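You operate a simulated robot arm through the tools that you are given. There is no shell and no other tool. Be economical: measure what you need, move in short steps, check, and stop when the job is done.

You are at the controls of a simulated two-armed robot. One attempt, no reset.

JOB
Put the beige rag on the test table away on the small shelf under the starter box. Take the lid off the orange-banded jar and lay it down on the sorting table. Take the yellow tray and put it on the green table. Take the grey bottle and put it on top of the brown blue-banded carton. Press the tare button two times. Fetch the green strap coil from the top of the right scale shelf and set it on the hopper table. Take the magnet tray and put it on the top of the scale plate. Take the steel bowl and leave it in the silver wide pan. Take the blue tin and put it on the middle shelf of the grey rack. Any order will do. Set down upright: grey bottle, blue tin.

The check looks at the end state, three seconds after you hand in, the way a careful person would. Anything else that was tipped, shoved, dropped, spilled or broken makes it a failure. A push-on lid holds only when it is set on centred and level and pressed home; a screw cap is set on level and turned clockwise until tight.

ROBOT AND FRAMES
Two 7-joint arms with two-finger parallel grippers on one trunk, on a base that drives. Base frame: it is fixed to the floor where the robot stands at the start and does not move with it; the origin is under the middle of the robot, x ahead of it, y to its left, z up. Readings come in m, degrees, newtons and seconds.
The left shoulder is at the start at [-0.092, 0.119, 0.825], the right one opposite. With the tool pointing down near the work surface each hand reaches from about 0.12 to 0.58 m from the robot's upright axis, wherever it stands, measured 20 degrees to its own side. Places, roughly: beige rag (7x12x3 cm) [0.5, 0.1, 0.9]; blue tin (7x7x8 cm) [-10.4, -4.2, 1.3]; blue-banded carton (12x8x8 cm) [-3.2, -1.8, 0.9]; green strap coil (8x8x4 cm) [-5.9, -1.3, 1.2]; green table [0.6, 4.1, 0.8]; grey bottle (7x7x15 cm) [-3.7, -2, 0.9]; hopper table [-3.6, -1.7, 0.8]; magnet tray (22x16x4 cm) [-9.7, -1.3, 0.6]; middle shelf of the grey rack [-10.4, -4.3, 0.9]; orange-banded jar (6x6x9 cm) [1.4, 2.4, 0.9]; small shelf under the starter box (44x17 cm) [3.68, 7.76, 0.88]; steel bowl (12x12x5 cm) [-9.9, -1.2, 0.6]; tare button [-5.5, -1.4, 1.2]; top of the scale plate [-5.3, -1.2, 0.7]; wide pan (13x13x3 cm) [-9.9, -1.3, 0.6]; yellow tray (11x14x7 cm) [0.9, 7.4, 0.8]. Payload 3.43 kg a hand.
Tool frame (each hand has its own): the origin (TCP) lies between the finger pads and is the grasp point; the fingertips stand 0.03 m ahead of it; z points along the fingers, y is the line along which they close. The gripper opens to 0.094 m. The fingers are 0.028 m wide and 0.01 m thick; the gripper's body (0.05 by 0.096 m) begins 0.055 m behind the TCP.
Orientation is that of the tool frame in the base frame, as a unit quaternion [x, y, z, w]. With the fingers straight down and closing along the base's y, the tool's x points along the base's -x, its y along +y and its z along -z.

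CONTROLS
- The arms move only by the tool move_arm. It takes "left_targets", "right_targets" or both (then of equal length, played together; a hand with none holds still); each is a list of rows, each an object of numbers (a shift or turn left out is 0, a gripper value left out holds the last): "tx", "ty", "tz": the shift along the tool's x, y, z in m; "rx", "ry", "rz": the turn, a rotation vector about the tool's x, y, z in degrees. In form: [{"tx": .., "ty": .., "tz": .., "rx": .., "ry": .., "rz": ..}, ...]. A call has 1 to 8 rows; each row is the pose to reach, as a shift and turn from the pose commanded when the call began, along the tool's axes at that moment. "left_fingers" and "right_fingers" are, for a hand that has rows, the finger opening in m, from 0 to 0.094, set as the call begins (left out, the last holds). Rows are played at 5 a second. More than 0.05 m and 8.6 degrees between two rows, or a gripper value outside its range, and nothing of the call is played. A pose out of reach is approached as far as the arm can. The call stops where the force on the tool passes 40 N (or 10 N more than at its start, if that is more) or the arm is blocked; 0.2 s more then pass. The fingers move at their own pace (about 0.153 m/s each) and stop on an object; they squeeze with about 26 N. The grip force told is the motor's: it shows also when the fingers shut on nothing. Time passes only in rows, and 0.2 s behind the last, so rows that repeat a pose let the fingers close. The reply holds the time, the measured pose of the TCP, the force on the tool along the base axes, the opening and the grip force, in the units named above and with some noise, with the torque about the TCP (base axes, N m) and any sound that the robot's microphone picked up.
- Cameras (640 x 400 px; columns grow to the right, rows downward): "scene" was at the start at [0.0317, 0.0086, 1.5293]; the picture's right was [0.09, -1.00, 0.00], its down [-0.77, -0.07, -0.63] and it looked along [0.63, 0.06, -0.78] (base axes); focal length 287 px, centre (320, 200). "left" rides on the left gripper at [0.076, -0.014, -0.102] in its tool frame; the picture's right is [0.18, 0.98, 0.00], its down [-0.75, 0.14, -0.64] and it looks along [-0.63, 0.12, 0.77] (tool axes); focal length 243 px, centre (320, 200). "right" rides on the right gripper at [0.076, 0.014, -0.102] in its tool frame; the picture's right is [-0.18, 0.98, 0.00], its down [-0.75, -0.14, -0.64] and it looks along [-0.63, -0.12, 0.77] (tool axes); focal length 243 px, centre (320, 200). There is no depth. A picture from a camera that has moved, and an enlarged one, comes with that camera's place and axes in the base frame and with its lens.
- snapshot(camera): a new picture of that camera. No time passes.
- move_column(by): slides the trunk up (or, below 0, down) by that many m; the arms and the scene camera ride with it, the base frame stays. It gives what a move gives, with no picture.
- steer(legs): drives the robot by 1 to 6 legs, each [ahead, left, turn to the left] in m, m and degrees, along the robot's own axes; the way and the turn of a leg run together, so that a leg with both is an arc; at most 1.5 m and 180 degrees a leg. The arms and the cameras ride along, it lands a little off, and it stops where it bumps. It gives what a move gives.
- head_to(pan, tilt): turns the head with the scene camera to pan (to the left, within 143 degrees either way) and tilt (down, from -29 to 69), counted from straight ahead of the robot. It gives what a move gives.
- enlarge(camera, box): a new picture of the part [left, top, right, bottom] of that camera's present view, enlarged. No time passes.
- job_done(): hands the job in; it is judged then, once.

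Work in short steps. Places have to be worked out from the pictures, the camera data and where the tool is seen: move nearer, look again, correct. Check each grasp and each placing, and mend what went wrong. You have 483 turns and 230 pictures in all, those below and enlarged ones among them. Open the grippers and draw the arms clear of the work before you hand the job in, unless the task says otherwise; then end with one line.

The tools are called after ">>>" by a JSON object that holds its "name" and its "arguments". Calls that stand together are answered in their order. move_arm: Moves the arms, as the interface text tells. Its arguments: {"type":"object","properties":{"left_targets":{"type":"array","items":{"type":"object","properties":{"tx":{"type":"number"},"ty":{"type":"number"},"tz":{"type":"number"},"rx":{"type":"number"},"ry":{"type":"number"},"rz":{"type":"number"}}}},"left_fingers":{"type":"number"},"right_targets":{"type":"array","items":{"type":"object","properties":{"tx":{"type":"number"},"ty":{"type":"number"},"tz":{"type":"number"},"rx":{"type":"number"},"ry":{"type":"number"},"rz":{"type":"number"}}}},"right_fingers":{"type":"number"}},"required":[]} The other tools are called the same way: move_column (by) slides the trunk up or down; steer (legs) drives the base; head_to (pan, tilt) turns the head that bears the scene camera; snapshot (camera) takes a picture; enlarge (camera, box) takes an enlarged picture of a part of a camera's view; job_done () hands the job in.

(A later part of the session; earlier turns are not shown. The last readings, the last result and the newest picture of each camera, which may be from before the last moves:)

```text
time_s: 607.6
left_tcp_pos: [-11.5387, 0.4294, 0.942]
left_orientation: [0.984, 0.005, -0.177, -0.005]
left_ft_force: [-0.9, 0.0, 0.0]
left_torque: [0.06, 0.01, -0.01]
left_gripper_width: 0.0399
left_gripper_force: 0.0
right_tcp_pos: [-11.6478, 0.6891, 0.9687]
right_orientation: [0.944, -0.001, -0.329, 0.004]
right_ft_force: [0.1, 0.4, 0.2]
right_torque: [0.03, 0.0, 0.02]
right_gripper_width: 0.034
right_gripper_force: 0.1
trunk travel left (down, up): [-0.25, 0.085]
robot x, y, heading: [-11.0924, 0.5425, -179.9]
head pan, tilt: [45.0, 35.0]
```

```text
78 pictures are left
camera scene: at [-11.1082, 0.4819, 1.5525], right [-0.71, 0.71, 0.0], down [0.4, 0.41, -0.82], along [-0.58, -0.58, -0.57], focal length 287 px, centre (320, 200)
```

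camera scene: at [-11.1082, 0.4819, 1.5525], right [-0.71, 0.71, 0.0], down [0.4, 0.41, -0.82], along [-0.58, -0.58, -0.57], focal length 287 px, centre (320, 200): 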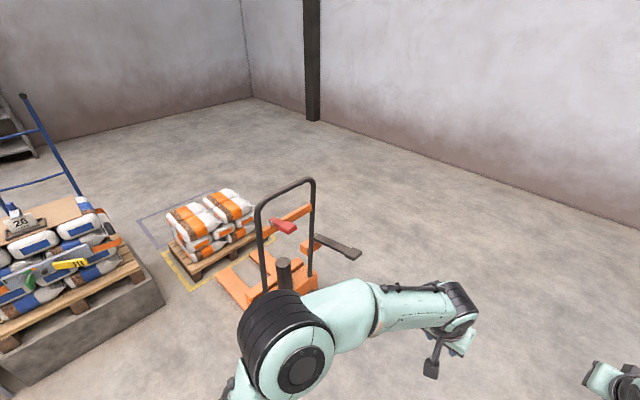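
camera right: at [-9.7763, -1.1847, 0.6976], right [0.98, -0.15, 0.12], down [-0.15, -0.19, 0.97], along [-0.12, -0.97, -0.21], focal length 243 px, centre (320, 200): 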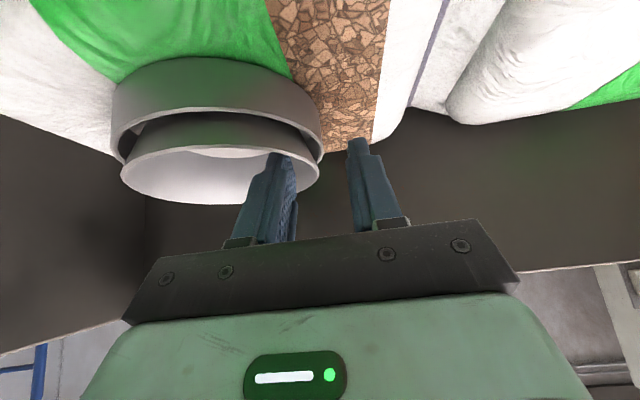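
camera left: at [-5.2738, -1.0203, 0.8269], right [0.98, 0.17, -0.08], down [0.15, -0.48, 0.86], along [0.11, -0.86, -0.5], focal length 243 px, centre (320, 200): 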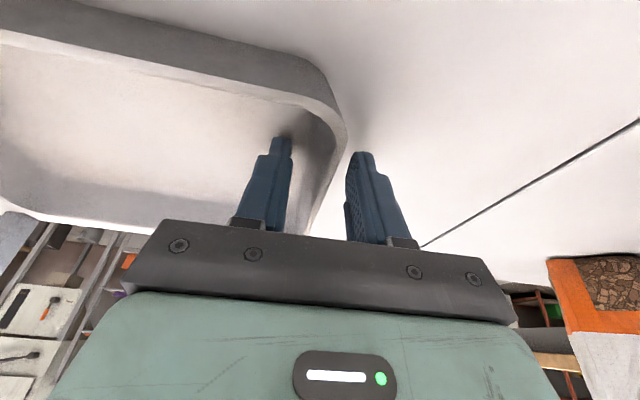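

I go on west to x≈-12.85, then turn south and look.

>>> {"name": "steer", "arguments": {"legs": [[1.45, 0, 0], [0.3, 0, 0], [0, 0, 90]]}}

>>> {"name": "head_to", "arguments": {"pan": 15, "tilt": 25}}

>>> {"name": "snapshot", "arguments": {"camera": "scene"}}

```text
time_s: 620.3
left_tcp_pos: [-12.7236, 0.1161, 0.9434]
left_orientation: [0.696, 0.696, -0.129, 0.121]
left_ft_force: [0.1, -0.1, -0.1]
left_torque: [0.01, -0.02, -0.02]
left_gripper_width: 0.0401
left_gripper_force: 0.1
right_tcp_pos: [-12.984, 0.008, 0.9706]
right_orientation: [0.671, 0.664, -0.232, 0.235]
right_ft_force: [0.3, 0.2, 0.4]
right_torque: [-0.03, 0.04, 0.01]
right_gripper_width: 0.0339
right_gripper_force: 0.1
trunk travel left (down, up): [-0.25, 0.085]
robot x, y, heading: [-12.8344, 0.5616, -90.4]
head pan, tilt: [45.0, 35.0]
```

```text
time_s: 621.2
left_tcp_pos: [-12.7237, 0.1158, 0.9427]
left_orientation: [0.696, 0.696, -0.129, 0.121]
left_ft_force: [-0.6, -0.4, -0.6]
left_torque: [0.0, 0.01, -0.02]
left_gripper_width: 0.04
left_gripper_force: 0.0
right_tcp_pos: [-12.9835, 0.0081, 0.9706]
right_orientation: [0.671, 0.664, -0.232, 0.235]
right_ft_force: [-0.4, 0.3, -0.6]
right_torque: [-0.01, -0.01, 0.01]
right_gripper_width: 0.0339
right_gripper_force: 0.1
trunk travel left (down, up): [-0.25, 0.085]
robot x, y, heading: [-12.8364, 0.5628, -90.4]
head pan, tilt: [15.0, 25.0]
```

```text
77 pictures are left
camera scene: at [-12.8092, 0.5218, 1.5682], right [-0.97, -0.25, 0.0], down [-0.11, 0.41, -0.91], along [0.23, -0.88, -0.42], focal length 287 px, centre (320, 200)
```

scene: 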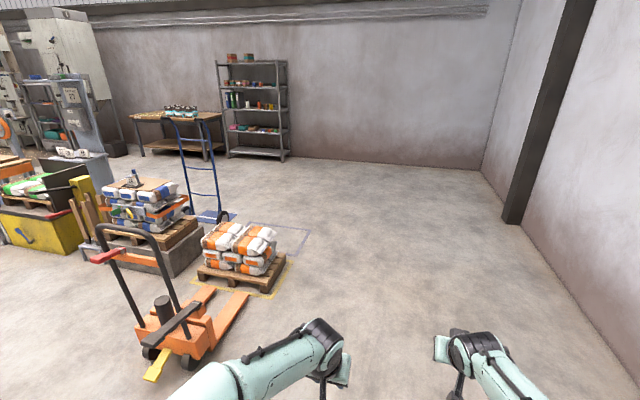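

Clear floor. I drive south to y≈-2.7, then slide left to stand before the rack.

>>> {"name": "steer", "arguments": {"legs": [[1.45, 0, 0.4], [1.45, 0, 0], [0.35, 0, 0], [0, 1.4, 0], [0, 0.95, 0]]}}

>>> {"name": "head_to", "arguments": {"pan": 0, "tilt": 15}}

>>> {"name": "snapshot", "arguments": {"camera": "scene"}}

```text
time_s: 657.7
left_tcp_pos: [-10.4167, -3.1901, 0.9441]
left_orientation: [0.692, 0.7, -0.129, 0.122]
left_ft_force: [0.0, 0.5, -0.5]
left_torque: [-0.01, -0.01, 0.02]
left_gripper_width: 0.0397
left_gripper_force: 0.1
right_tcp_pos: [-10.675, -3.3012, 0.9701]
right_orientation: [0.668, 0.667, -0.23, 0.236]
right_ft_force: [0.0, -0.7, 0.2]
right_torque: [0.02, -0.01, 0.0]
right_gripper_width: 0.0339
right_gripper_force: 0.1
trunk travel left (down, up): [-0.25, 0.085]
robot x, y, heading: [-10.5276, -2.7451, -89.9]
head pan, tilt: [15.0, 25.0]
```

```text
time_s: 658.5
left_tcp_pos: [-10.4161, -3.1903, 0.9428]
left_orientation: [0.692, 0.7, -0.129, 0.122]
left_ft_force: [-0.4, -0.5, -0.1]
left_torque: [0.01, 0.0, -0.05]
left_gripper_width: 0.0401
left_gripper_force: 0.1
right_tcp_pos: [-10.6761, -3.3013, 0.9694]
right_orientation: [0.668, 0.667, -0.231, 0.236]
right_ft_force: [0.4, -0.1, -0.4]
right_torque: [0.01, -0.04, 0.04]
right_gripper_width: 0.0341
right_gripper_force: 0.0
trunk travel left (down, up): [-0.25, 0.085]
robot x, y, heading: [-10.5299, -2.7456, -89.7]
head pan, tilt: [0.0, 15.0]
```

```text
76 pictures are left
camera scene: at [-10.5293, -2.7907, 1.5844], right [-1.0, -0.01, 0.0], down [0.0, 0.26, -0.97], along [0.01, -0.97, -0.26], focal length 287 px, centre (320, 200)
```

scene: 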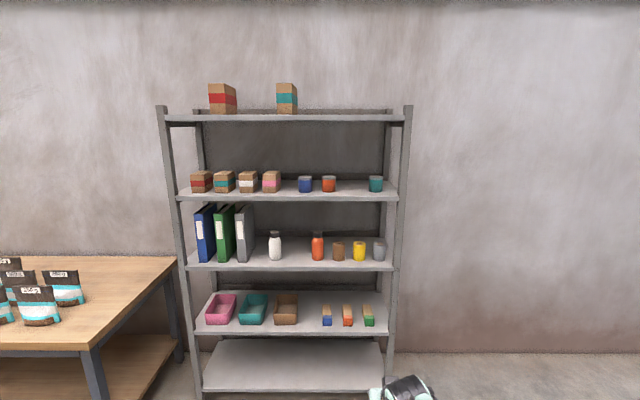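

The tin is at about (-10.444, -4.14, 1.30); a free 14 cm gap for it is on the middle shelf at x≈-10.40. I raise the trunk, tuck the right hand and tilt the left hand to 60° before coming closer.

>>> {"name": "move_column", "arguments": {"by": 0.08}}

>>> {"name": "move_arm", "arguments": {"left_targets": [{"ty": -0.002, "tz": -0.045, "ry": -5}, {"ty": -0.005, "tz": -0.09, "ry": -10}, {"ty": -0.008, "tz": -0.135, "ry": -15}, {"ty": -0.01, "tz": -0.18, "ry": -20}, {"ty": -0.013, "tz": -0.225, "ry": -25}, {"ty": -0.016, "tz": -0.27, "ry": -30}, {"ty": -0.018, "tz": -0.315, "ry": -35}, {"ty": -0.02, "tz": -0.36, "ry": -40}], "right_targets": [{"tx": 0.0275, "tz": -0.0215, "ry": 4.75}, {"tx": 0.055, "tz": -0.043, "ry": 9.5}, {"tx": 0.0825, "tz": -0.0645, "ry": 14.25}, {"tx": 0.11, "tz": -0.086, "ry": 19}, {"tx": 0.1375, "tz": -0.1075, "ry": 23.75}, {"tx": 0.165, "tz": -0.129, "ry": 28.5}, {"tx": 0.1925, "tz": -0.1505, "ry": 33.25}, {"tx": 0.22, "tz": -0.172, "ry": 38}], "left_fingers": 0.092}}

>>> {"name": "steer", "arguments": {"legs": [[0.7, 0, 0]]}}

>>> {"name": "snapshot", "arguments": {"camera": "left"}}

>>> {"name": "snapshot", "arguments": {"camera": "scene"}}

```text
time_s: 659.6
left_tcp_pos: [-10.4156, -3.1892, 1.0238]
left_orientation: [0.692, 0.7, -0.129, 0.122]
left_ft_force: [-0.8, 0.2, 0.9]
left_torque: [-0.06, 0.02, 0.01]
left_gripper_width: 0.04
left_gripper_force: 0.1
right_tcp_pos: [-10.6752, -3.3008, 1.0496]
right_orientation: [0.667, 0.668, -0.23, 0.236]
right_ft_force: [0.0, 0.0, 0.3]
right_torque: [-0.05, -0.01, 0.02]
right_gripper_width: 0.0344
right_gripper_force: 0.0
trunk travel left (down, up): [-0.33, 0.005]
robot x, y, heading: [-10.5301, -2.7432, -89.7]
head pan, tilt: [0.0, 15.0]
```

```text
time_s: 661.5
left_tcp_pos: [-10.4317, -3.0668, 1.3618]
left_orientation: [0.605, 0.617, -0.357, 0.355]
left_ft_force: [0.7, -1.6, 0.7]
left_torque: [0.01, 0.01, 0.01]
left_gripper_width: 0.0916
left_gripper_force: 0.1
right_tcp_pos: [-10.676, -3.0235, 1.0485]
right_orientation: [0.706, 0.709, 0.0, 0.006]
right_ft_force: [0.5, -0.2, 0.6]
right_torque: [-0.02, 0.01, 0.03]
right_gripper_width: 0.0339
right_gripper_force: 0.1
trunk travel left (down, up): [-0.33, 0.005]
robot x, y, heading: [-10.5314, -2.744, -89.6]
head pan, tilt: [0.0, 15.0]
```

```text
time_s: 665.3
left_tcp_pos: [-10.4257, -3.7677, 1.361]
left_orientation: [0.604, 0.618, -0.357, 0.355]
left_ft_force: [-0.7, -0.2, 0.3]
left_torque: [0.02, -0.01, 0.0]
left_gripper_width: 0.0917
left_gripper_force: 0.1
right_tcp_pos: [-10.6696, -3.7252, 1.0474]
right_orientation: [0.704, 0.71, 0.0, 0.006]
right_ft_force: [0.6, -0.7, 0.1]
right_torque: [-0.02, -0.01, 0.01]
right_gripper_width: 0.0341
right_gripper_force: 0.1
trunk travel left (down, up): [-0.33, 0.005]
robot x, y, heading: [-10.524, -3.4438, -89.3]
head pan, tilt: [0.0, 15.0]
```

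```text
75 pictures are left
camera left: at [-10.4404, -3.6387, 1.3445], right [0.98, 0.11, -0.17], down [0.15, 0.19, 0.97], along [0.13, -0.98, 0.17], focal length 243 px, centre (320, 200)
```

left: 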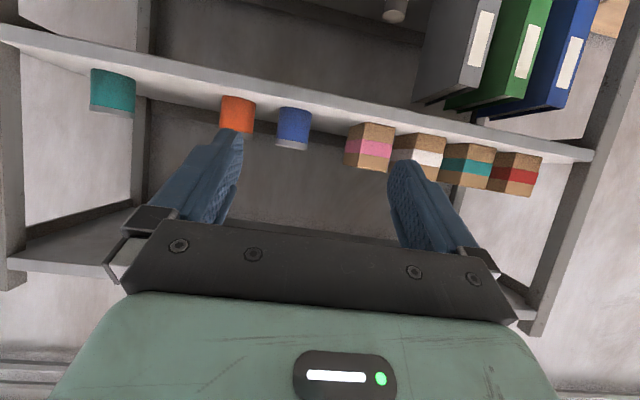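

```text
74 pictures are left
camera scene: at [-10.524, -3.4898, 1.6699], right [-1.0, -0.01, 0.0], down [0.0, 0.26, -0.97], along [0.01, -0.97, -0.26], focal length 287 px, centre (320, 200)
```

scene: 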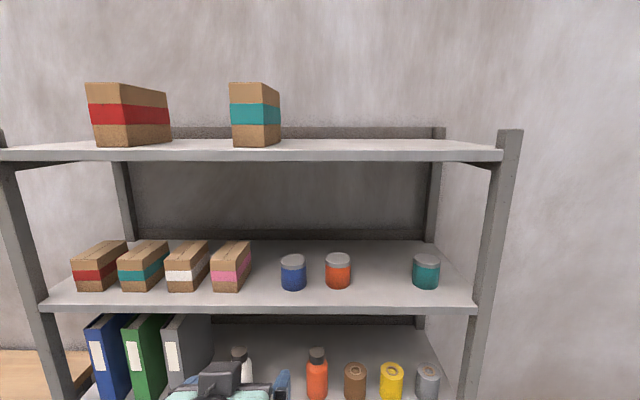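

Tin centre (-10.449, -4.15, 1.297). I come 0.2 m closer and bring the left hand to the pre-grasp point.

>>> {"name": "steer", "arguments": {"legs": [[0.2, 0, -0.7]]}}

>>> {"name": "move_arm", "arguments": {"left_targets": [{"tx": -0.019, "ty": -0.012, "tz": 0.038}, {"tx": -0.0373, "ty": -0.024, "tz": 0.0766}, {"tx": -0.0373, "ty": -0.024, "tz": 0.0766}]}}

>>> {"name": "snapshot", "arguments": {"camera": "left"}}

```text
time_s: 666.9
left_tcp_pos: [-10.4276, -3.9693, 1.3606]
left_orientation: [0.608, 0.615, -0.359, 0.353]
left_ft_force: [-0.2, -0.7, -0.2]
left_torque: [0.02, 0.0, 0.01]
left_gripper_width: 0.0919
left_gripper_force: 0.0
right_tcp_pos: [-10.6714, -3.9237, 1.0468]
right_orientation: [0.708, 0.707, 0.0, 0.006]
right_ft_force: [-0.5, -1.2, -0.1]
right_torque: [-0.01, -0.01, 0.0]
right_gripper_width: 0.034
right_gripper_force: 0.1
trunk travel left (down, up): [-0.33, 0.005]
robot x, y, heading: [-10.5258, -3.6418, -90.2]
head pan, tilt: [0.0, 15.0]
```

```text
time_s: 667.7
left_tcp_pos: [-10.4498, -4.0548, 1.356]
left_orientation: [0.607, 0.615, -0.36, 0.353]
left_ft_force: [0.8, 1.2, -0.4]
left_torque: [0.02, 0.01, 0.02]
left_gripper_width: 0.0921
left_gripper_force: 0.0
right_tcp_pos: [-10.6706, -3.9238, 1.0475]
right_orientation: [0.708, 0.707, 0.001, 0.005]
right_ft_force: [0.9, -0.8, -0.1]
right_torque: [0.02, -0.01, 0.01]
right_gripper_width: 0.0338
right_gripper_force: 0.0
trunk travel left (down, up): [-0.33, 0.005]
robot x, y, heading: [-10.521, -3.641, -89.9]
head pan, tilt: [0.0, 15.0]
```

```text
73 pictures are left
camera left: at [-10.4647, -3.9264, 1.3405], right [0.98, 0.1, -0.17], down [0.15, 0.19, 0.97], along [0.13, -0.98, 0.17], focal length 243 px, centre (320, 200)
```

left: 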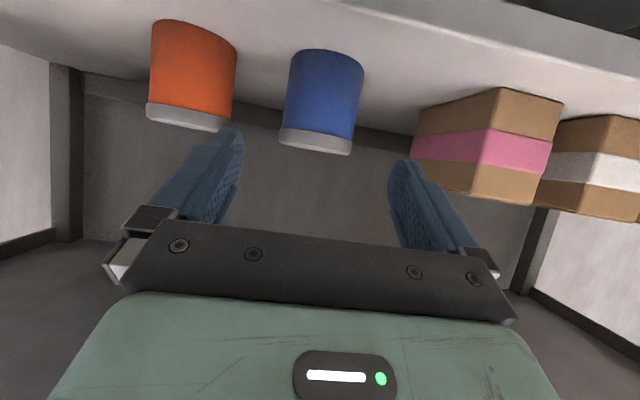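

Lined up. I advance along the tool axis 10 cm and close.

>>> {"name": "move_arm", "arguments": {"left_targets": [{"tz": 0.03}, {"tz": 0.06}, {"tz": 0.085}, {"tz": 0.1}]}}

>>> {"name": "move_arm", "arguments": {"left_targets": [{}, {}, {}], "left_fingers": 0.0}}

>>> {"name": "snapshot", "arguments": {"camera": "left"}}

```text
time_s: 668.7
left_tcp_pos: [-10.4502, -4.1413, 1.3072]
left_orientation: [0.608, 0.615, -0.358, 0.352]
left_ft_force: [0.2, 0.5, 0.3]
left_torque: [0.01, -0.02, -0.03]
left_gripper_width: 0.0921
left_gripper_force: 0.0
right_tcp_pos: [-10.6715, -3.9253, 1.0474]
right_orientation: [0.708, 0.706, 0.001, 0.007]
right_ft_force: [-0.2, -1.0, 0.3]
right_torque: [0.01, -0.01, 0.0]
right_gripper_width: 0.0342
right_gripper_force: 0.2
trunk travel left (down, up): [-0.33, 0.005]
robot x, y, heading: [-10.5203, -3.6454, -89.9]
head pan, tilt: [0.0, 15.0]
```

```text
time_s: 669.5
left_tcp_pos: [-10.4503, -4.1423, 1.308]
left_orientation: [0.607, 0.615, -0.358, 0.353]
left_ft_force: [1.4, -0.7, 3.0]
left_torque: [-0.06, -0.18, 0.04]
left_gripper_width: 0.0674
left_gripper_force: 25.8
right_tcp_pos: [-10.671, -3.9248, 1.0482]
right_orientation: [0.708, 0.706, 0.0, 0.007]
right_ft_force: [0.5, 0.5, -0.7]
right_torque: [0.0, 0.02, 0.0]
right_gripper_width: 0.0343
right_gripper_force: 0.0
trunk travel left (down, up): [-0.33, 0.005]
robot x, y, heading: [-10.5222, -3.6475, -89.9]
head pan, tilt: [0.0, 15.0]
```

```text
72 pictures are left
camera left: at [-10.4645, -4.013, 1.2921], right [0.98, 0.1, -0.17], down [0.15, 0.19, 0.97], along [0.13, -0.98, 0.17], focal length 243 px, centre (320, 200)
```

left: 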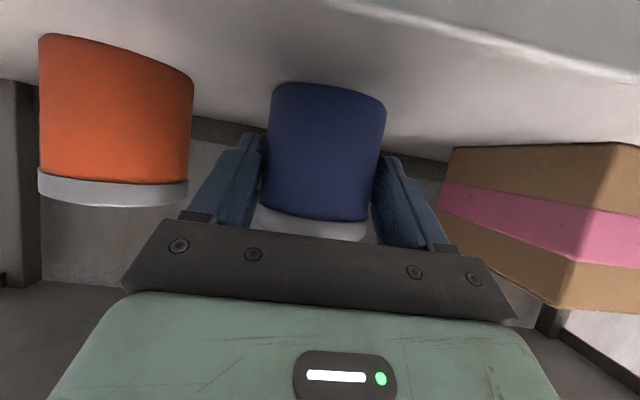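

The tin is gripped (0.067). I lift it 5 cm and draw it straight back out of the rack.

>>> {"name": "move_arm", "arguments": {"left_targets": [{"tx": -0.017, "tz": -0.01}, {"tx": -0.0433, "tz": -0.025}, {"tx": -0.023, "tz": -0.06}, {"tx": -0.003, "tz": -0.095}, {"tx": 0.017, "tz": -0.129}, {"tx": 0.037, "tz": -0.164}, {"tx": 0.057, "tz": -0.198}]}}

>>> {"name": "snapshot", "arguments": {"camera": "scene"}}

```text
time_s: 671.1
left_tcp_pos: [-10.4524, -3.939, 1.3554]
left_orientation: [0.608, 0.615, -0.359, 0.352]
left_ft_force: [0.7, -0.5, -1.5]
left_torque: [0.05, 0.01, -0.03]
left_gripper_width: 0.0671
left_gripper_force: 25.7
right_tcp_pos: [-10.6714, -3.9237, 1.0485]
right_orientation: [0.708, 0.706, 0.0, 0.007]
right_ft_force: [0.5, -0.5, 0.0]
right_torque: [-0.03, 0.02, 0.01]
right_gripper_width: 0.034
right_gripper_force: 0.0
trunk travel left (down, up): [-0.33, 0.005]
robot x, y, heading: [-10.5247, -3.6401, -90.1]
head pan, tilt: [0.0, 15.0]
```

```text
71 pictures are left
camera scene: at [-10.5233, -3.6897, 1.6699], right [-1.0, 0.0, 0.0], down [0.0, 0.26, -0.97], along [0.0, -0.97, -0.26], focal length 287 px, centre (320, 200)
```

scene: 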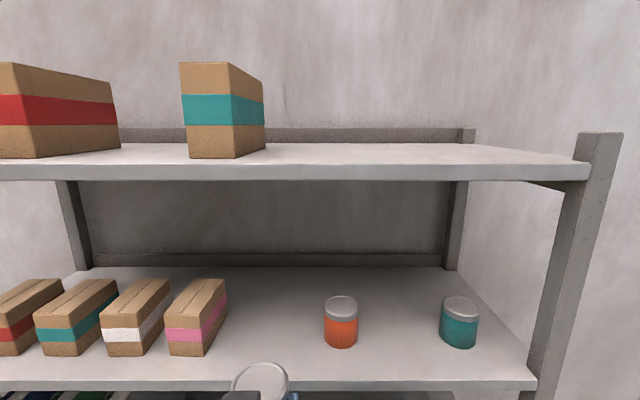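

Tin held upright. I lower the trunk 0.25 m and look at the middle shelf gap.

>>> {"name": "move_column", "arguments": {"by": -0.25}}

>>> {"name": "head_to", "arguments": {"pan": 0, "tilt": 30}}

>>> {"name": "snapshot", "arguments": {"camera": "scene"}}

>>> {"name": "snapshot", "arguments": {"camera": "left"}}

```text
time_s: 673.7
left_tcp_pos: [-10.4512, -3.9405, 1.1042]
left_orientation: [0.608, 0.615, -0.358, 0.353]
left_ft_force: [0.9, -0.4, -1.9]
left_torque: [0.07, -0.03, 0.02]
left_gripper_width: 0.0671
left_gripper_force: 26.2
right_tcp_pos: [-10.6714, -3.9252, 0.798]
right_orientation: [0.707, 0.707, 0.0, 0.006]
right_ft_force: [-1.0, -0.4, -0.3]
right_torque: [0.01, 0.0, -0.01]
right_gripper_width: 0.0338
right_gripper_force: 0.1
trunk travel left (down, up): [-0.08, 0.255]
robot x, y, heading: [-10.5209, -3.6423, -90.2]
head pan, tilt: [0.0, 15.0]
```

```text
time_s: 674.5
left_tcp_pos: [-10.4507, -3.941, 1.1054]
left_orientation: [0.607, 0.614, -0.359, 0.353]
left_ft_force: [0.4, 1.0, -1.6]
left_torque: [0.06, 0.03, -0.02]
left_gripper_width: 0.0672
left_gripper_force: 26.1
right_tcp_pos: [-10.6713, -3.9247, 0.7989]
right_orientation: [0.708, 0.707, 0.0, 0.006]
right_ft_force: [-0.8, 0.6, -0.4]
right_torque: [0.01, -0.01, -0.01]
right_gripper_width: 0.034
right_gripper_force: 0.1
trunk travel left (down, up): [-0.08, 0.255]
robot x, y, heading: [-10.5228, -3.6445, -90.1]
head pan, tilt: [0.0, 30.0]
```

```text
70 pictures are left
camera scene: at [-10.5235, -3.7165, 1.3864], right [-1.0, 0.0, 0.0], down [0.0, 0.5, -0.87], along [0.0, -0.87, -0.5], focal length 287 px, centre (320, 200)
```

scene: 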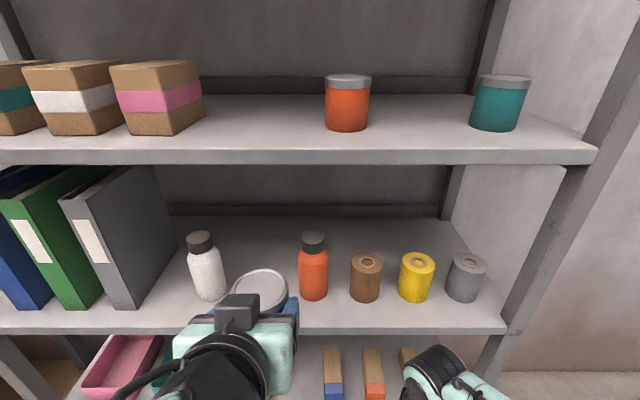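

```text
69 pictures are left
camera left: at [-10.4655, -3.8123, 1.0884], right [0.98, 0.1, -0.17], down [0.15, 0.19, 0.97], along [0.12, -0.98, 0.17], focal length 243 px, centre (320, 200)
```

left: 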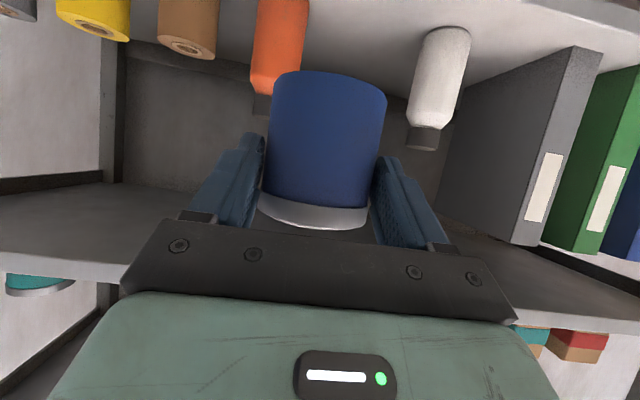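

The gap centre on the middle shelf is (-10.404, -4.14), 15 cm wide, shelf z≈0.914. I lower and align in front, then move in.

>>> {"name": "move_arm", "arguments": {"left_targets": [{"tx": 0.03, "ty": 0.016, "tz": 0.0175}, {"tx": 0.061, "ty": 0.032, "tz": 0.035}, {"tx": 0.091, "ty": 0.047, "tz": 0.0525}, {"tx": 0.067, "ty": 0.047, "tz": 0.094}, {"tx": 0.051, "ty": 0.047, "tz": 0.122}]}}

>>> {"name": "snapshot", "arguments": {"camera": "left"}}

>>> {"name": "snapshot", "arguments": {"camera": "scene"}}

```text
time_s: 675.6
left_tcp_pos: [-10.4048, -4.0232, 1.0007]
left_orientation: [0.607, 0.615, -0.358, 0.353]
left_ft_force: [-0.4, 0.6, -1.9]
left_torque: [0.1, 0.02, -0.04]
left_gripper_width: 0.067
left_gripper_force: 26.3
right_tcp_pos: [-10.6719, -3.9251, 0.7977]
right_orientation: [0.707, 0.707, 0.0, 0.006]
right_ft_force: [-0.1, -0.7, -0.3]
right_torque: [0.01, 0.03, -0.01]
right_gripper_width: 0.034
right_gripper_force: 0.0
trunk travel left (down, up): [-0.08, 0.255]
robot x, y, heading: [-10.5197, -3.6462, -90.3]
head pan, tilt: [0.0, 30.0]
```

```text
68 pictures are left
camera left: at [-10.418, -3.8952, 0.9843], right [0.98, 0.1, -0.17], down [0.15, 0.19, 0.97], along [0.13, -0.98, 0.17], focal length 243 px, centre (320, 200)
```

left: 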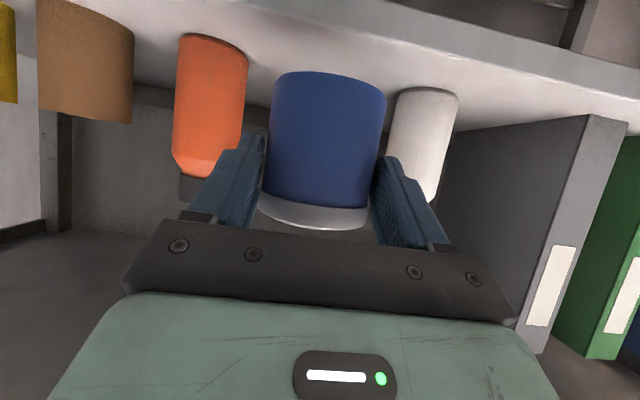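

```text
67 pictures are left
camera scene: at [-10.5233, -3.7169, 1.3863], right [-1.0, 0.0, 0.0], down [0.0, 0.5, -0.87], along [0.0, -0.87, -0.5], focal length 287 px, centre (320, 200)
```

scene: 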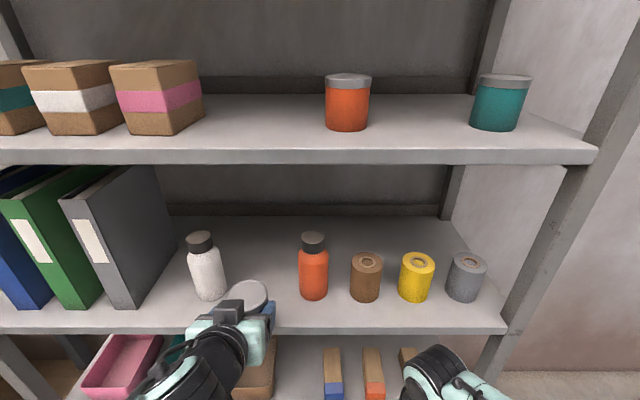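

The gap lies straight ahead of the tin. I move in 11 cm, then lower until contact.

>>> {"name": "move_arm", "arguments": {"left_targets": [{"tx": -0.018, "tz": 0.0315}, {"tx": -0.036, "tz": 0.063}, {"tx": -0.0545, "tz": 0.0944}, {"tx": -0.041, "tz": 0.102}, {"tx": -0.0368, "tz": 0.1045}, {"tx": -0.0325, "tz": 0.107}, {"tx": -0.028, "tz": 0.1095}, {"tx": -0.024, "tz": 0.112}]}}

>>> {"name": "snapshot", "arguments": {"camera": "left"}}

```text
time_s: 677.5
left_tcp_pos: [-10.4038, -4.1317, 0.9652]
left_orientation: [0.608, 0.615, -0.358, 0.353]
left_ft_force: [0.3, 1.2, -2.0]
left_torque: [0.01, 0.05, 0.02]
left_gripper_width: 0.0669
left_gripper_force: 26.1
right_tcp_pos: [-10.6699, -3.9241, 0.7976]
right_orientation: [0.707, 0.707, 0.0, 0.006]
right_ft_force: [-0.6, -0.3, -1.3]
right_torque: [0.03, 0.04, -0.02]
right_gripper_width: 0.0339
right_gripper_force: 0.1
trunk travel left (down, up): [-0.08, 0.255]
robot x, y, heading: [-10.5242, -3.6472, -90.0]
head pan, tilt: [0.0, 30.0]
```

```text
66 pictures are left
camera left: at [-10.4189, -4.0026, 0.949], right [0.98, 0.1, -0.17], down [0.15, 0.19, 0.97], along [0.12, -0.98, 0.17], focal length 243 px, centre (320, 200)
```

left: 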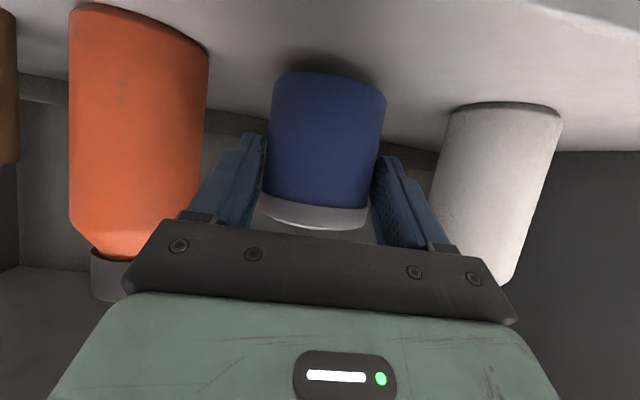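

Not yet touching; I lower on in 3 mm steps.

>>> {"name": "move_arm", "arguments": {"left_targets": [{"tx": 0.0026, "tz": 0.0015}, {"tx": 0.0052, "tz": 0.003}, {"tx": 0.0078, "tz": 0.0045}, {"tx": 0.0104, "tz": 0.006}, {"tx": 0.013, "tz": 0.0075}, {"tx": 0.0156, "tz": 0.009}]}}

```text
time_s: 678.9
left_tcp_pos: [-10.4054, -4.1306, 0.9521]
left_orientation: [0.607, 0.612, -0.363, 0.355]
left_ft_force: [0.7, -1.9, 21.1]
left_torque: [-0.52, -0.56, 0.13]
left_gripper_width: 0.0678
left_gripper_force: 26.4
right_tcp_pos: [-10.672, -3.9244, 0.7973]
right_orientation: [0.707, 0.707, 0.0, 0.007]
right_ft_force: [0.8, 0.7, 0.2]
right_torque: [-0.04, -0.02, 0.0]
right_gripper_width: 0.0339
right_gripper_force: 0.0
trunk travel left (down, up): [-0.08, 0.255]
robot x, y, heading: [-10.5251, -3.6442, -89.9]
head pan, tilt: [0.0, 30.0]
```

The tin stands on the shelf (21 N). I ease off and open, then look.

>>> {"name": "move_arm", "arguments": {"left_targets": [{"tx": -0.0026, "tz": -0.0015}, {"tx": -0.0026, "tz": -0.0015}]}}

>>> {"name": "move_arm", "arguments": {"left_targets": [{}, {}, {}], "left_fingers": 0.088}}

>>> {"name": "move_arm", "arguments": {"left_targets": [{"tx": 0.01, "tz": -0.018}, {"tx": 0.03, "tz": -0.052}, {"tx": 0.05, "tz": -0.087}, {"tx": 0.07, "tz": -0.122}, {"tx": 0.09, "tz": -0.156}]}}

>>> {"name": "snapshot", "arguments": {"camera": "scene"}}

```text
time_s: 679.5
left_tcp_pos: [-10.406, -4.1316, 0.9514]
left_orientation: [0.608, 0.613, -0.36, 0.353]
left_ft_force: [-2.4, -1.0, 18.0]
left_torque: [-0.59, -0.46, -0.06]
left_gripper_width: 0.0673
left_gripper_force: 26.3
right_tcp_pos: [-10.6709, -3.9231, 0.7985]
right_orientation: [0.708, 0.706, -0.001, 0.007]
right_ft_force: [0.1, -0.2, 0.1]
right_torque: [0.03, -0.01, -0.01]
right_gripper_width: 0.0343
right_gripper_force: 0.1
trunk travel left (down, up): [-0.08, 0.255]
robot x, y, heading: [-10.5244, -3.644, -89.9]
head pan, tilt: [0.0, 30.0]
```

```text
time_s: 680.2
left_tcp_pos: [-10.4038, -4.1314, 0.9505]
left_orientation: [0.607, 0.615, -0.358, 0.353]
left_ft_force: [0.0, -0.7, -0.6]
left_torque: [0.0, 0.01, 0.02]
left_gripper_width: 0.088
left_gripper_force: 0.0
right_tcp_pos: [-10.6713, -3.9241, 0.7972]
right_orientation: [0.708, 0.706, 0.0, 0.006]
right_ft_force: [0.2, -0.6, 0.2]
right_torque: [0.01, 0.03, 0.01]
right_gripper_width: 0.0341
right_gripper_force: 0.0
trunk travel left (down, up): [-0.08, 0.255]
robot x, y, heading: [-10.5213, -3.6426, -90.1]
head pan, tilt: [0.0, 30.0]
```

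```text
time_s: 681.5
left_tcp_pos: [-10.4062, -3.9499, 0.9467]
left_orientation: [0.608, 0.615, -0.358, 0.352]
left_ft_force: [-0.2, 0.4, -1.1]
left_torque: [0.0, -0.02, -0.02]
left_gripper_width: 0.0878
left_gripper_force: 0.0
right_tcp_pos: [-10.6699, -3.9248, 0.7975]
right_orientation: [0.708, 0.707, -0.001, 0.005]
right_ft_force: [-0.4, 0.6, -0.4]
right_torque: [0.0, -0.01, -0.02]
right_gripper_width: 0.0341
right_gripper_force: 0.1
trunk travel left (down, up): [-0.08, 0.255]
robot x, y, heading: [-10.52, -3.644, -89.9]
head pan, tilt: [0.0, 30.0]
```

```text
65 pictures are left
camera scene: at [-10.5235, -3.7157, 1.3864], right [-1.0, 0.0, 0.0], down [0.0, 0.5, -0.87], along [0.0, -0.87, -0.5], focal length 287 px, centre (320, 200)
```

scene: 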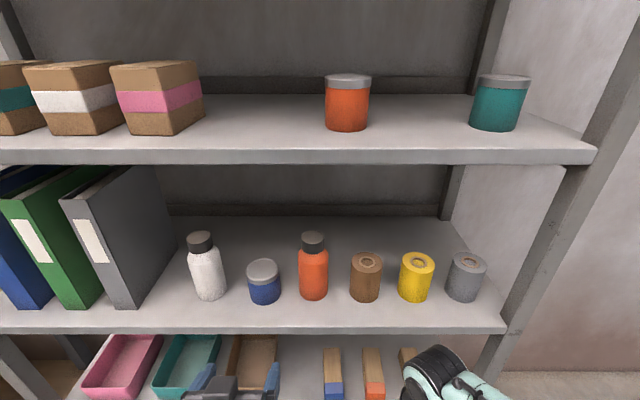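

The blue tin stands upright in its gap. I back off, raise the trunk, turn east and look along the lane south of the stations.

>>> {"name": "steer", "arguments": {"legs": [[-0.9, 0, 0], [0, 0, 90]]}}

>>> {"name": "move_column", "arguments": {"by": 0.17}}

>>> {"name": "head_to", "arguments": {"pan": 0, "tilt": 15}}

>>> {"name": "snapshot", "arguments": {"camera": "scene"}}

```text
time_s: 690.0
left_tcp_pos: [-10.2278, -2.6217, 0.9478]
left_orientation: [-0.018, 0.864, 0.004, 0.503]
left_ft_force: [-0.3, 0.9, -0.3]
left_torque: [0.01, -0.01, 0.02]
left_gripper_width: 0.0879
left_gripper_force: 0.0
right_tcp_pos: [-10.2464, -2.8884, 0.7977]
right_orientation: [-0.014, 1.0, 0.005, 0.005]
right_ft_force: [0.6, -0.5, -1.3]
right_torque: [0.0, -0.02, 0.0]
right_gripper_width: 0.0339
right_gripper_force: 0.0
trunk travel left (down, up): [-0.08, 0.255]
robot x, y, heading: [-10.5346, -2.7493, 1.8]
head pan, tilt: [0.0, 30.0]
```

```text
time_s: 691.9
left_tcp_pos: [-10.2285, -2.6209, 1.1186]
left_orientation: [-0.019, 0.864, 0.003, 0.503]
left_ft_force: [-0.4, 0.1, -0.3]
left_torque: [-0.02, 0.0, 0.02]
left_gripper_width: 0.0882
left_gripper_force: 0.1
right_tcp_pos: [-10.2461, -2.8873, 0.9679]
right_orientation: [-0.014, 1.0, 0.005, 0.004]
right_ft_force: [0.2, -0.8, -0.8]
right_torque: [0.0, -0.02, 0.05]
right_gripper_width: 0.0341
right_gripper_force: 0.0
trunk travel left (down, up): [-0.25, 0.085]
robot x, y, heading: [-10.5315, -2.7493, 1.7]
head pan, tilt: [0.0, 30.0]
```

```text
time_s: 692.7
left_tcp_pos: [-10.2274, -2.6219, 1.1171]
left_orientation: [-0.018, 0.864, 0.004, 0.503]
left_ft_force: [-1.1, -0.9, -1.0]
left_torque: [0.0, 0.02, -0.02]
left_gripper_width: 0.0881
left_gripper_force: 0.0
right_tcp_pos: [-10.2452, -2.8874, 0.9684]
right_orientation: [-0.014, 1.0, 0.005, 0.005]
right_ft_force: [-0.3, -0.8, 0.2]
right_torque: [0.0, 0.02, 0.01]
right_gripper_width: 0.0339
right_gripper_force: 0.0
trunk travel left (down, up): [-0.25, 0.085]
robot x, y, heading: [-10.5314, -2.7461, 1.9]
head pan, tilt: [0.0, 15.0]
```

```text
64 pictures are left
camera scene: at [-10.4814, -2.7446, 1.5844], right [0.03, -1.0, 0.0], down [-0.26, -0.01, -0.97], along [0.97, 0.03, -0.26], focal length 287 px, centre (320, 200)
```

scene: 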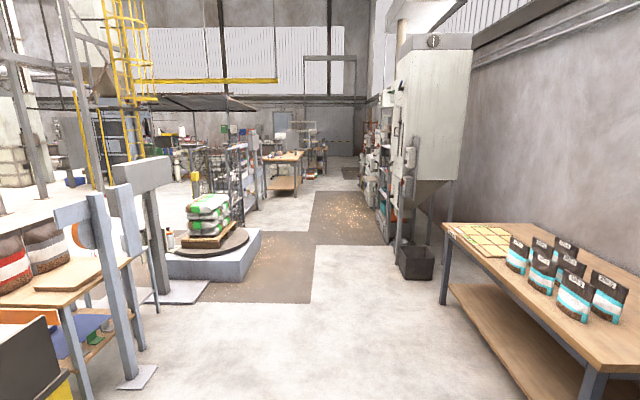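

The lane along y≈-2.75 is free. I drive east, first 4.2 m.

>>> {"name": "steer", "arguments": {"legs": [[1.4, 0, -1.9], [1.4, 0, 0], [1.4, 0, 0]]}}

>>> {"name": "snapshot", "arguments": {"camera": "scene"}}

```text
time_s: 712.7
left_tcp_pos: [-6.058, -2.5651, 1.1178]
left_orientation: [-0.009, 0.864, -0.001, 0.503]
left_ft_force: [0.1, -0.2, 0.0]
left_torque: [-0.01, 0.04, -0.04]
left_gripper_width: 0.088
left_gripper_force: 0.1
right_tcp_pos: [-6.0808, -2.8311, 0.9677]
right_orientation: [-0.004, 1.0, 0.004, 0.004]
right_ft_force: [-0.4, -0.1, -0.4]
right_torque: [0.04, 0.04, 0.01]
right_gripper_width: 0.0342
right_gripper_force: 0.0
trunk travel left (down, up): [-0.25, 0.085]
robot x, y, heading: [-6.3637, -2.6823, 0.3]
head pan, tilt: [0.0, 15.0]
```

```text
63 pictures are left
camera scene: at [-6.3137, -2.6828, 1.5844], right [0.01, -1.0, 0.0], down [-0.26, 0.0, -0.97], along [0.97, 0.01, -0.26], focal length 287 px, centre (320, 200)
```

scene: 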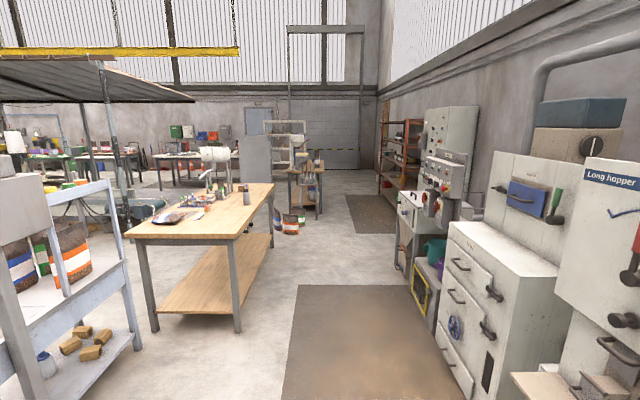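

The bottle is seen near the table's south edge. I drive to x≈-3.75 and turn to face the table.

>>> {"name": "steer", "arguments": {"legs": [[1.4, 0, -0.3], [1.2, 0, 0], [0, 0, 90]]}}

>>> {"name": "head_to", "arguments": {"pan": 0, "tilt": 30}}

>>> {"name": "snapshot", "arguments": {"camera": "scene"}}

```text
time_s: 729.3
left_tcp_pos: [-3.8649, -2.3572, 1.1181]
left_orientation: [0.62, -0.602, -0.356, -0.355]
left_ft_force: [-0.1, 0.1, 0.3]
left_torque: [0.0, 0.03, 0.01]
left_gripper_width: 0.0876
left_gripper_force: 0.1
right_tcp_pos: [-3.5986, -2.378, 0.9679]
right_orientation: [0.711, -0.703, -0.007, 0.0]
right_ft_force: [0.5, 0.6, -0.5]
right_torque: [0.0, 0.01, 0.01]
right_gripper_width: 0.0338
right_gripper_force: 0.1
trunk travel left (down, up): [-0.25, 0.085]
robot x, y, heading: [-3.7414, -2.6601, 90.9]
head pan, tilt: [0.0, 15.0]
```

```text
time_s: 730.1
left_tcp_pos: [-3.8654, -2.3572, 1.1176]
left_orientation: [0.619, -0.603, -0.356, -0.356]
left_ft_force: [0.2, -0.4, -0.6]
left_torque: [0.01, 0.0, 0.0]
left_gripper_width: 0.088
left_gripper_force: 0.0
right_tcp_pos: [-3.5984, -2.3787, 0.9683]
right_orientation: [0.712, -0.702, -0.006, -0.001]
right_ft_force: [0.3, -0.1, -1.0]
right_torque: [0.01, 0.01, 0.0]
right_gripper_width: 0.034
right_gripper_force: 0.1
trunk travel left (down, up): [-0.25, 0.085]
robot x, y, heading: [-3.7385, -2.6636, 90.9]
head pan, tilt: [0.0, 30.0]
```

```text
62 pictures are left
camera scene: at [-3.7432, -2.6133, 1.5603], right [1.0, 0.02, 0.0], down [0.01, -0.5, -0.87], along [-0.01, 0.87, -0.5], focal length 287 px, centre (320, 200)
```

scene: 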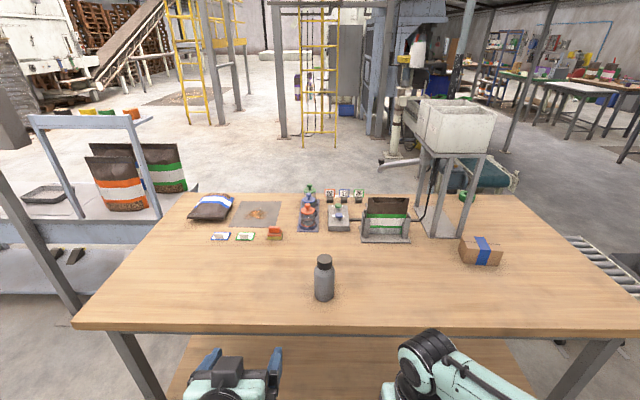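

Bottle at (-3.74, -1.99), carton top near (-3.18, -1.79, 0.92). I tilt the right hand 60°, open it, and come up to the table with the hand in line with the bottle.

>>> {"name": "move_arm", "arguments": {"right_targets": [{"ry": -7.5, "tz": -0.01}, {"ry": -15, "tz": -0.02}, {"ry": -22.5, "tz": -0.03}, {"ry": -30, "tz": -0.04}, {"ry": -37.5, "tz": -0.05}, {"ry": -45, "tz": -0.05}, {"ry": -52.5, "tz": -0.05}, {"ry": -60, "tz": -0.05}], "right_fingers": 0.092}}

>>> {"name": "steer", "arguments": {"legs": [[0, 0.13, -0.9], [0.2, 0, 0]]}}

>>> {"name": "snapshot", "arguments": {"camera": "right"}}

>>> {"name": "snapshot", "arguments": {"camera": "scene"}}

```text
time_s: 731.9
left_tcp_pos: [-3.8642, -2.3553, 1.117]
left_orientation: [0.62, -0.602, -0.357, -0.356]
left_ft_force: [-0.1, -0.2, 0.5]
left_torque: [-0.01, -0.01, 0.01]
left_gripper_width: 0.0881
left_gripper_force: 0.0
right_tcp_pos: [-3.5994, -2.3636, 1.0288]
right_orientation: [0.615, -0.609, -0.36, -0.349]
right_ft_force: [0.7, 0.3, -0.1]
right_torque: [-0.02, 0.01, 0.02]
right_gripper_width: 0.0919
right_gripper_force: 0.0
right hand out of reach, approached as far as the arm can: row 8
trunk travel left (down, up): [-0.25, 0.085]
robot x, y, heading: [-3.7402, -2.6605, 90.9]
head pan, tilt: [0.0, 30.0]
```

```text
time_s: 734.8
left_tcp_pos: [-3.9899, -2.1561, 1.1157]
left_orientation: [0.616, -0.606, -0.354, -0.358]
left_ft_force: [-0.4, 0.1, -0.3]
left_torque: [-0.04, -0.02, 0.0]
left_gripper_width: 0.0879
left_gripper_force: 0.0
right_tcp_pos: [-3.7273, -2.1661, 1.0303]
right_orientation: [-0.611, 0.612, 0.358, 0.351]
right_ft_force: [0.1, -0.1, 1.3]
right_torque: [0.03, 0.02, -0.01]
right_gripper_width: 0.092
right_gripper_force: 0.0
trunk travel left (down, up): [-0.25, 0.085]
robot x, y, heading: [-3.8741, -2.4621, 90.0]
head pan, tilt: [0.0, 30.0]
```

```text
61 pictures are left
camera right: at [-3.7395, -2.2935, 1.0139], right [-0.98, 0.09, 0.17], down [0.15, -0.18, 0.97], along [0.12, 0.98, 0.17], focal length 243 px, centre (320, 200)
```

right: 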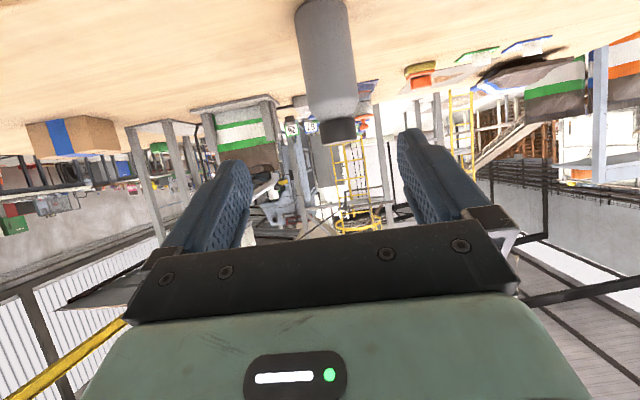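

```text
60 pictures are left
camera scene: at [-3.872, -2.414, 1.5602], right [1.0, 0.0, 0.0], down [0.0, -0.5, -0.87], along [0.0, 0.87, -0.5], focal length 287 px, centre (320, 200)
```

scene: 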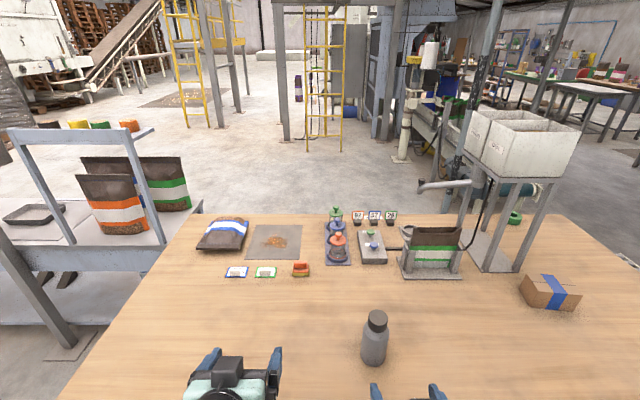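

Bottle centre (-3.736, -1.97), body z 0.84–0.93. I move to pre-grasp and advance along the tool axis around it.

>>> {"name": "move_arm", "arguments": {"right_targets": [{"tx": 0.005, "ty": 0.003, "tz": 0.035}, {"tx": 0.01, "ty": 0.006, "tz": 0.07}, {"tx": 0.0143, "ty": 0.009, "tz": 0.105}, {"tx": 0.0143, "ty": 0.009, "tz": 0.105}]}}

>>> {"name": "snapshot", "arguments": {"camera": "right"}}

```text
time_s: 735.8
left_tcp_pos: [-3.9897, -2.1581, 1.1176]
left_orientation: [0.616, -0.607, -0.354, -0.357]
left_ft_force: [1.0, -0.5, -0.5]
left_torque: [0.03, -0.01, -0.01]
left_gripper_width: 0.0881
left_gripper_force: 0.0
right_tcp_pos: [-3.7375, -2.0853, 0.9659]
right_orientation: [-0.61, 0.613, 0.358, 0.352]
right_ft_force: [-0.4, 0.2, 0.2]
right_torque: [0.05, 0.0, 0.0]
right_gripper_width: 0.0919
right_gripper_force: 0.1
trunk travel left (down, up): [-0.25, 0.085]
robot x, y, heading: [-3.8745, -2.4619, 90.1]
head pan, tilt: [0.0, 30.0]
```

```text
59 pictures are left
camera right: at [-3.7499, -2.2115, 0.95], right [-0.98, 0.09, 0.17], down [0.15, -0.18, 0.97], along [0.12, 0.98, 0.17], focal length 243 px, centre (320, 200)
```

right: 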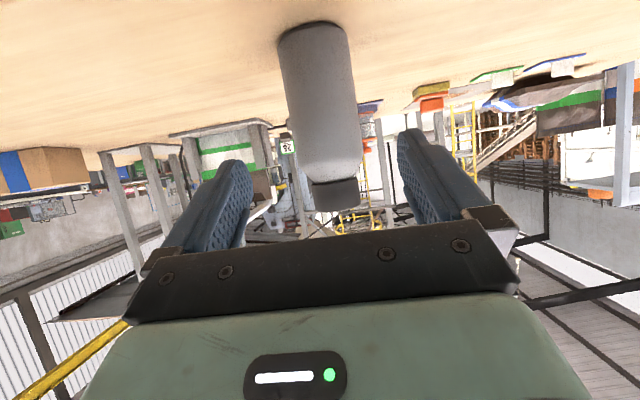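

Well centred. I advance 12 cm and close.

>>> {"name": "move_arm", "arguments": {"right_targets": [{"tz": 0.035}, {"tz": 0.07}, {"tz": 0.1}, {"tz": 0.12}]}}

>>> {"name": "move_arm", "arguments": {"right_targets": [{}, {}, {}], "right_fingers": 0.0}}

>>> {"name": "snapshot", "arguments": {"camera": "right"}}

```text
time_s: 736.8
left_tcp_pos: [-3.9898, -2.1563, 1.1171]
left_orientation: [0.616, -0.606, -0.354, -0.358]
left_ft_force: [-0.9, -0.1, -0.1]
left_torque: [0.03, -0.01, -0.03]
left_gripper_width: 0.0882
left_gripper_force: 0.0
right_tcp_pos: [-3.7393, -1.977, 0.9053]
right_orientation: [-0.611, 0.613, 0.357, 0.352]
right_ft_force: [0.2, -0.4, 0.7]
right_torque: [0.01, 0.0, -0.01]
right_gripper_width: 0.0918
right_gripper_force: 0.0
trunk travel left (down, up): [-0.25, 0.085]
robot x, y, heading: [-3.871, -2.4619, 90.0]
head pan, tilt: [0.0, 30.0]
```

```text
time_s: 737.6
left_tcp_pos: [-3.991, -2.1574, 1.1174]
left_orientation: [0.616, -0.606, -0.353, -0.358]
left_ft_force: [0.1, -0.3, 0.3]
left_torque: [0.04, 0.01, -0.04]
left_gripper_width: 0.0883
left_gripper_force: 0.0
right_tcp_pos: [-3.7387, -1.9774, 0.9065]
right_orientation: [-0.61, 0.613, 0.357, 0.353]
right_ft_force: [-1.4, 0.6, -0.1]
right_torque: [0.01, -0.03, 0.05]
right_gripper_width: 0.0656
right_gripper_force: 25.5
trunk travel left (down, up): [-0.25, 0.085]
robot x, y, heading: [-3.869, -2.4626, 90.2]
head pan, tilt: [0.0, 30.0]
```

```text
58 pictures are left
camera right: at [-3.752, -2.1047, 0.8898], right [-0.98, 0.09, 0.17], down [0.15, -0.18, 0.97], along [0.12, 0.98, 0.17], focal length 243 px, centre (320, 200)
```

right: 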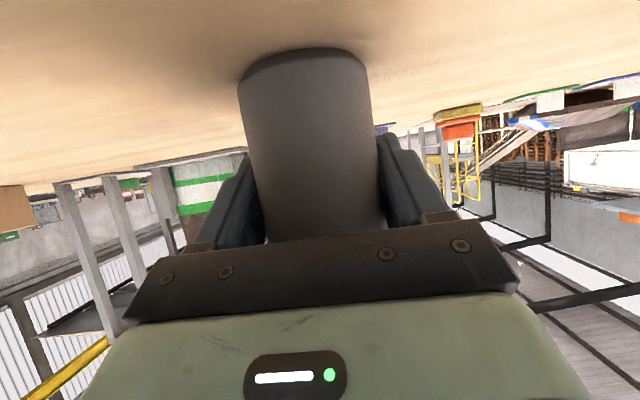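

The bottle is gripped (0.066). I lift it 14 cm and check it stays upright.

>>> {"name": "move_arm", "arguments": {"right_targets": [{"tx": -0.02, "tz": -0.0115}, {"tx": -0.055, "tz": -0.032}, {"tx": -0.09, "tz": -0.052}, {"tx": -0.125, "tz": -0.072}]}}

>>> {"name": "snapshot", "arguments": {"camera": "scene"}}

```text
time_s: 738.6
left_tcp_pos: [-3.9904, -2.1569, 1.1185]
left_orientation: [0.616, -0.606, -0.354, -0.358]
left_ft_force: [-0.1, 0.2, 0.7]
left_torque: [0.0, 0.03, -0.02]
left_gripper_width: 0.088
left_gripper_force: 0.1
right_tcp_pos: [-3.7339, -1.9805, 1.0518]
right_orientation: [-0.612, 0.612, 0.358, 0.351]
right_ft_force: [0.3, 0.1, -3.2]
right_torque: [0.02, 0.0, 0.02]
right_gripper_width: 0.0654
right_gripper_force: 25.7
trunk travel left (down, up): [-0.25, 0.085]
robot x, y, heading: [-3.8728, -2.4656, 90.3]
head pan, tilt: [0.0, 30.0]
```

```text
57 pictures are left
camera scene: at [-3.8721, -2.415, 1.5602], right [1.0, 0.0, 0.0], down [0.0, -0.5, -0.87], along [0.0, 0.87, -0.5], focal length 287 px, centre (320, 200)
```

scene: 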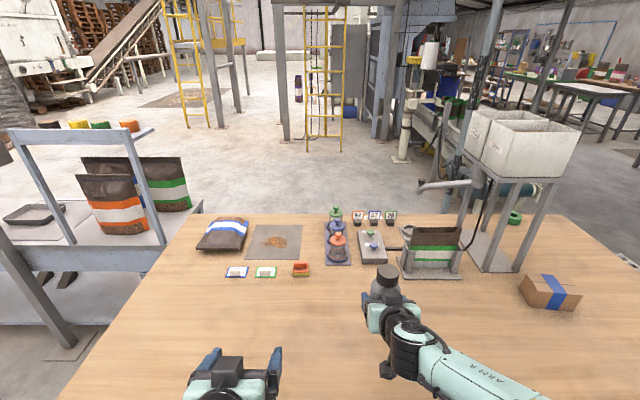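

Bottle upright. I slide right 0.54 m to line up with the carton.

>>> {"name": "steer", "arguments": {"legs": [[0, -0.54, 0]]}}

>>> {"name": "snapshot", "arguments": {"camera": "scene"}}

>>> {"name": "snapshot", "arguments": {"camera": "right"}}

```text
time_s: 743.8
left_tcp_pos: [-3.4644, -2.1536, 1.1173]
left_orientation: [0.619, -0.603, -0.356, -0.356]
left_ft_force: [0.5, 0.2, -0.7]
left_torque: [0.0, 0.04, 0.02]
left_gripper_width: 0.0879
left_gripper_force: 0.2
right_tcp_pos: [-3.209, -1.9749, 1.0503]
right_orientation: [0.614, -0.61, -0.359, -0.35]
right_ft_force: [-0.1, 0.6, -2.5]
right_torque: [0.02, -0.01, 0.0]
right_gripper_width: 0.0656
right_gripper_force: 26.1
trunk travel left (down, up): [-0.25, 0.085]
robot x, y, heading: [-3.3436, -2.4597, 91.0]
head pan, tilt: [0.0, 30.0]
```

```text
56 pictures are left
camera scene: at [-3.3431, -2.41, 1.5602], right [1.0, 0.01, 0.0], down [0.01, -0.5, -0.87], along [-0.01, 0.87, -0.5], focal length 287 px, centre (320, 200)
```

scene: 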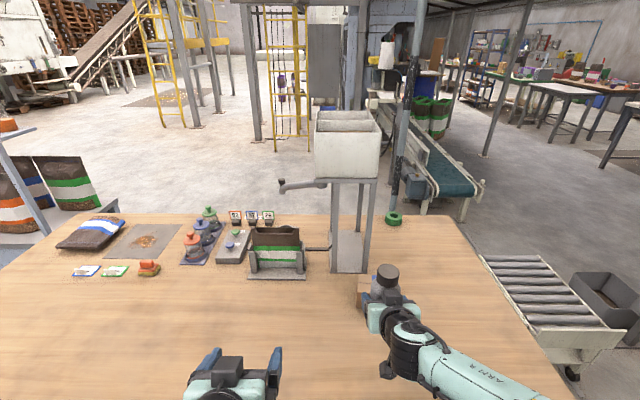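

```text
55 pictures are left
camera right: at [-3.2213, -2.1011, 1.0343], right [-0.98, 0.08, 0.17], down [0.15, -0.18, 0.97], along [0.11, 0.98, 0.17], focal length 243 px, centre (320, 200)
```

right: 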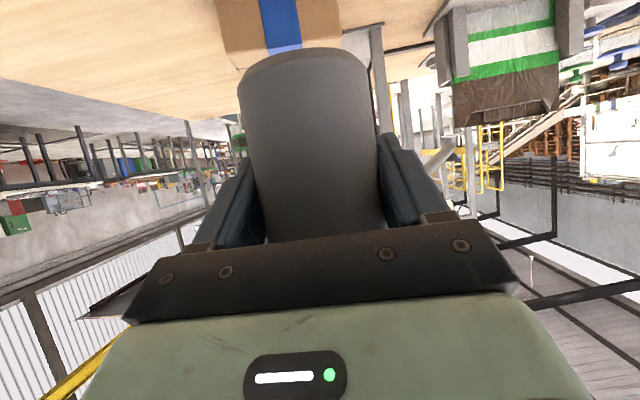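

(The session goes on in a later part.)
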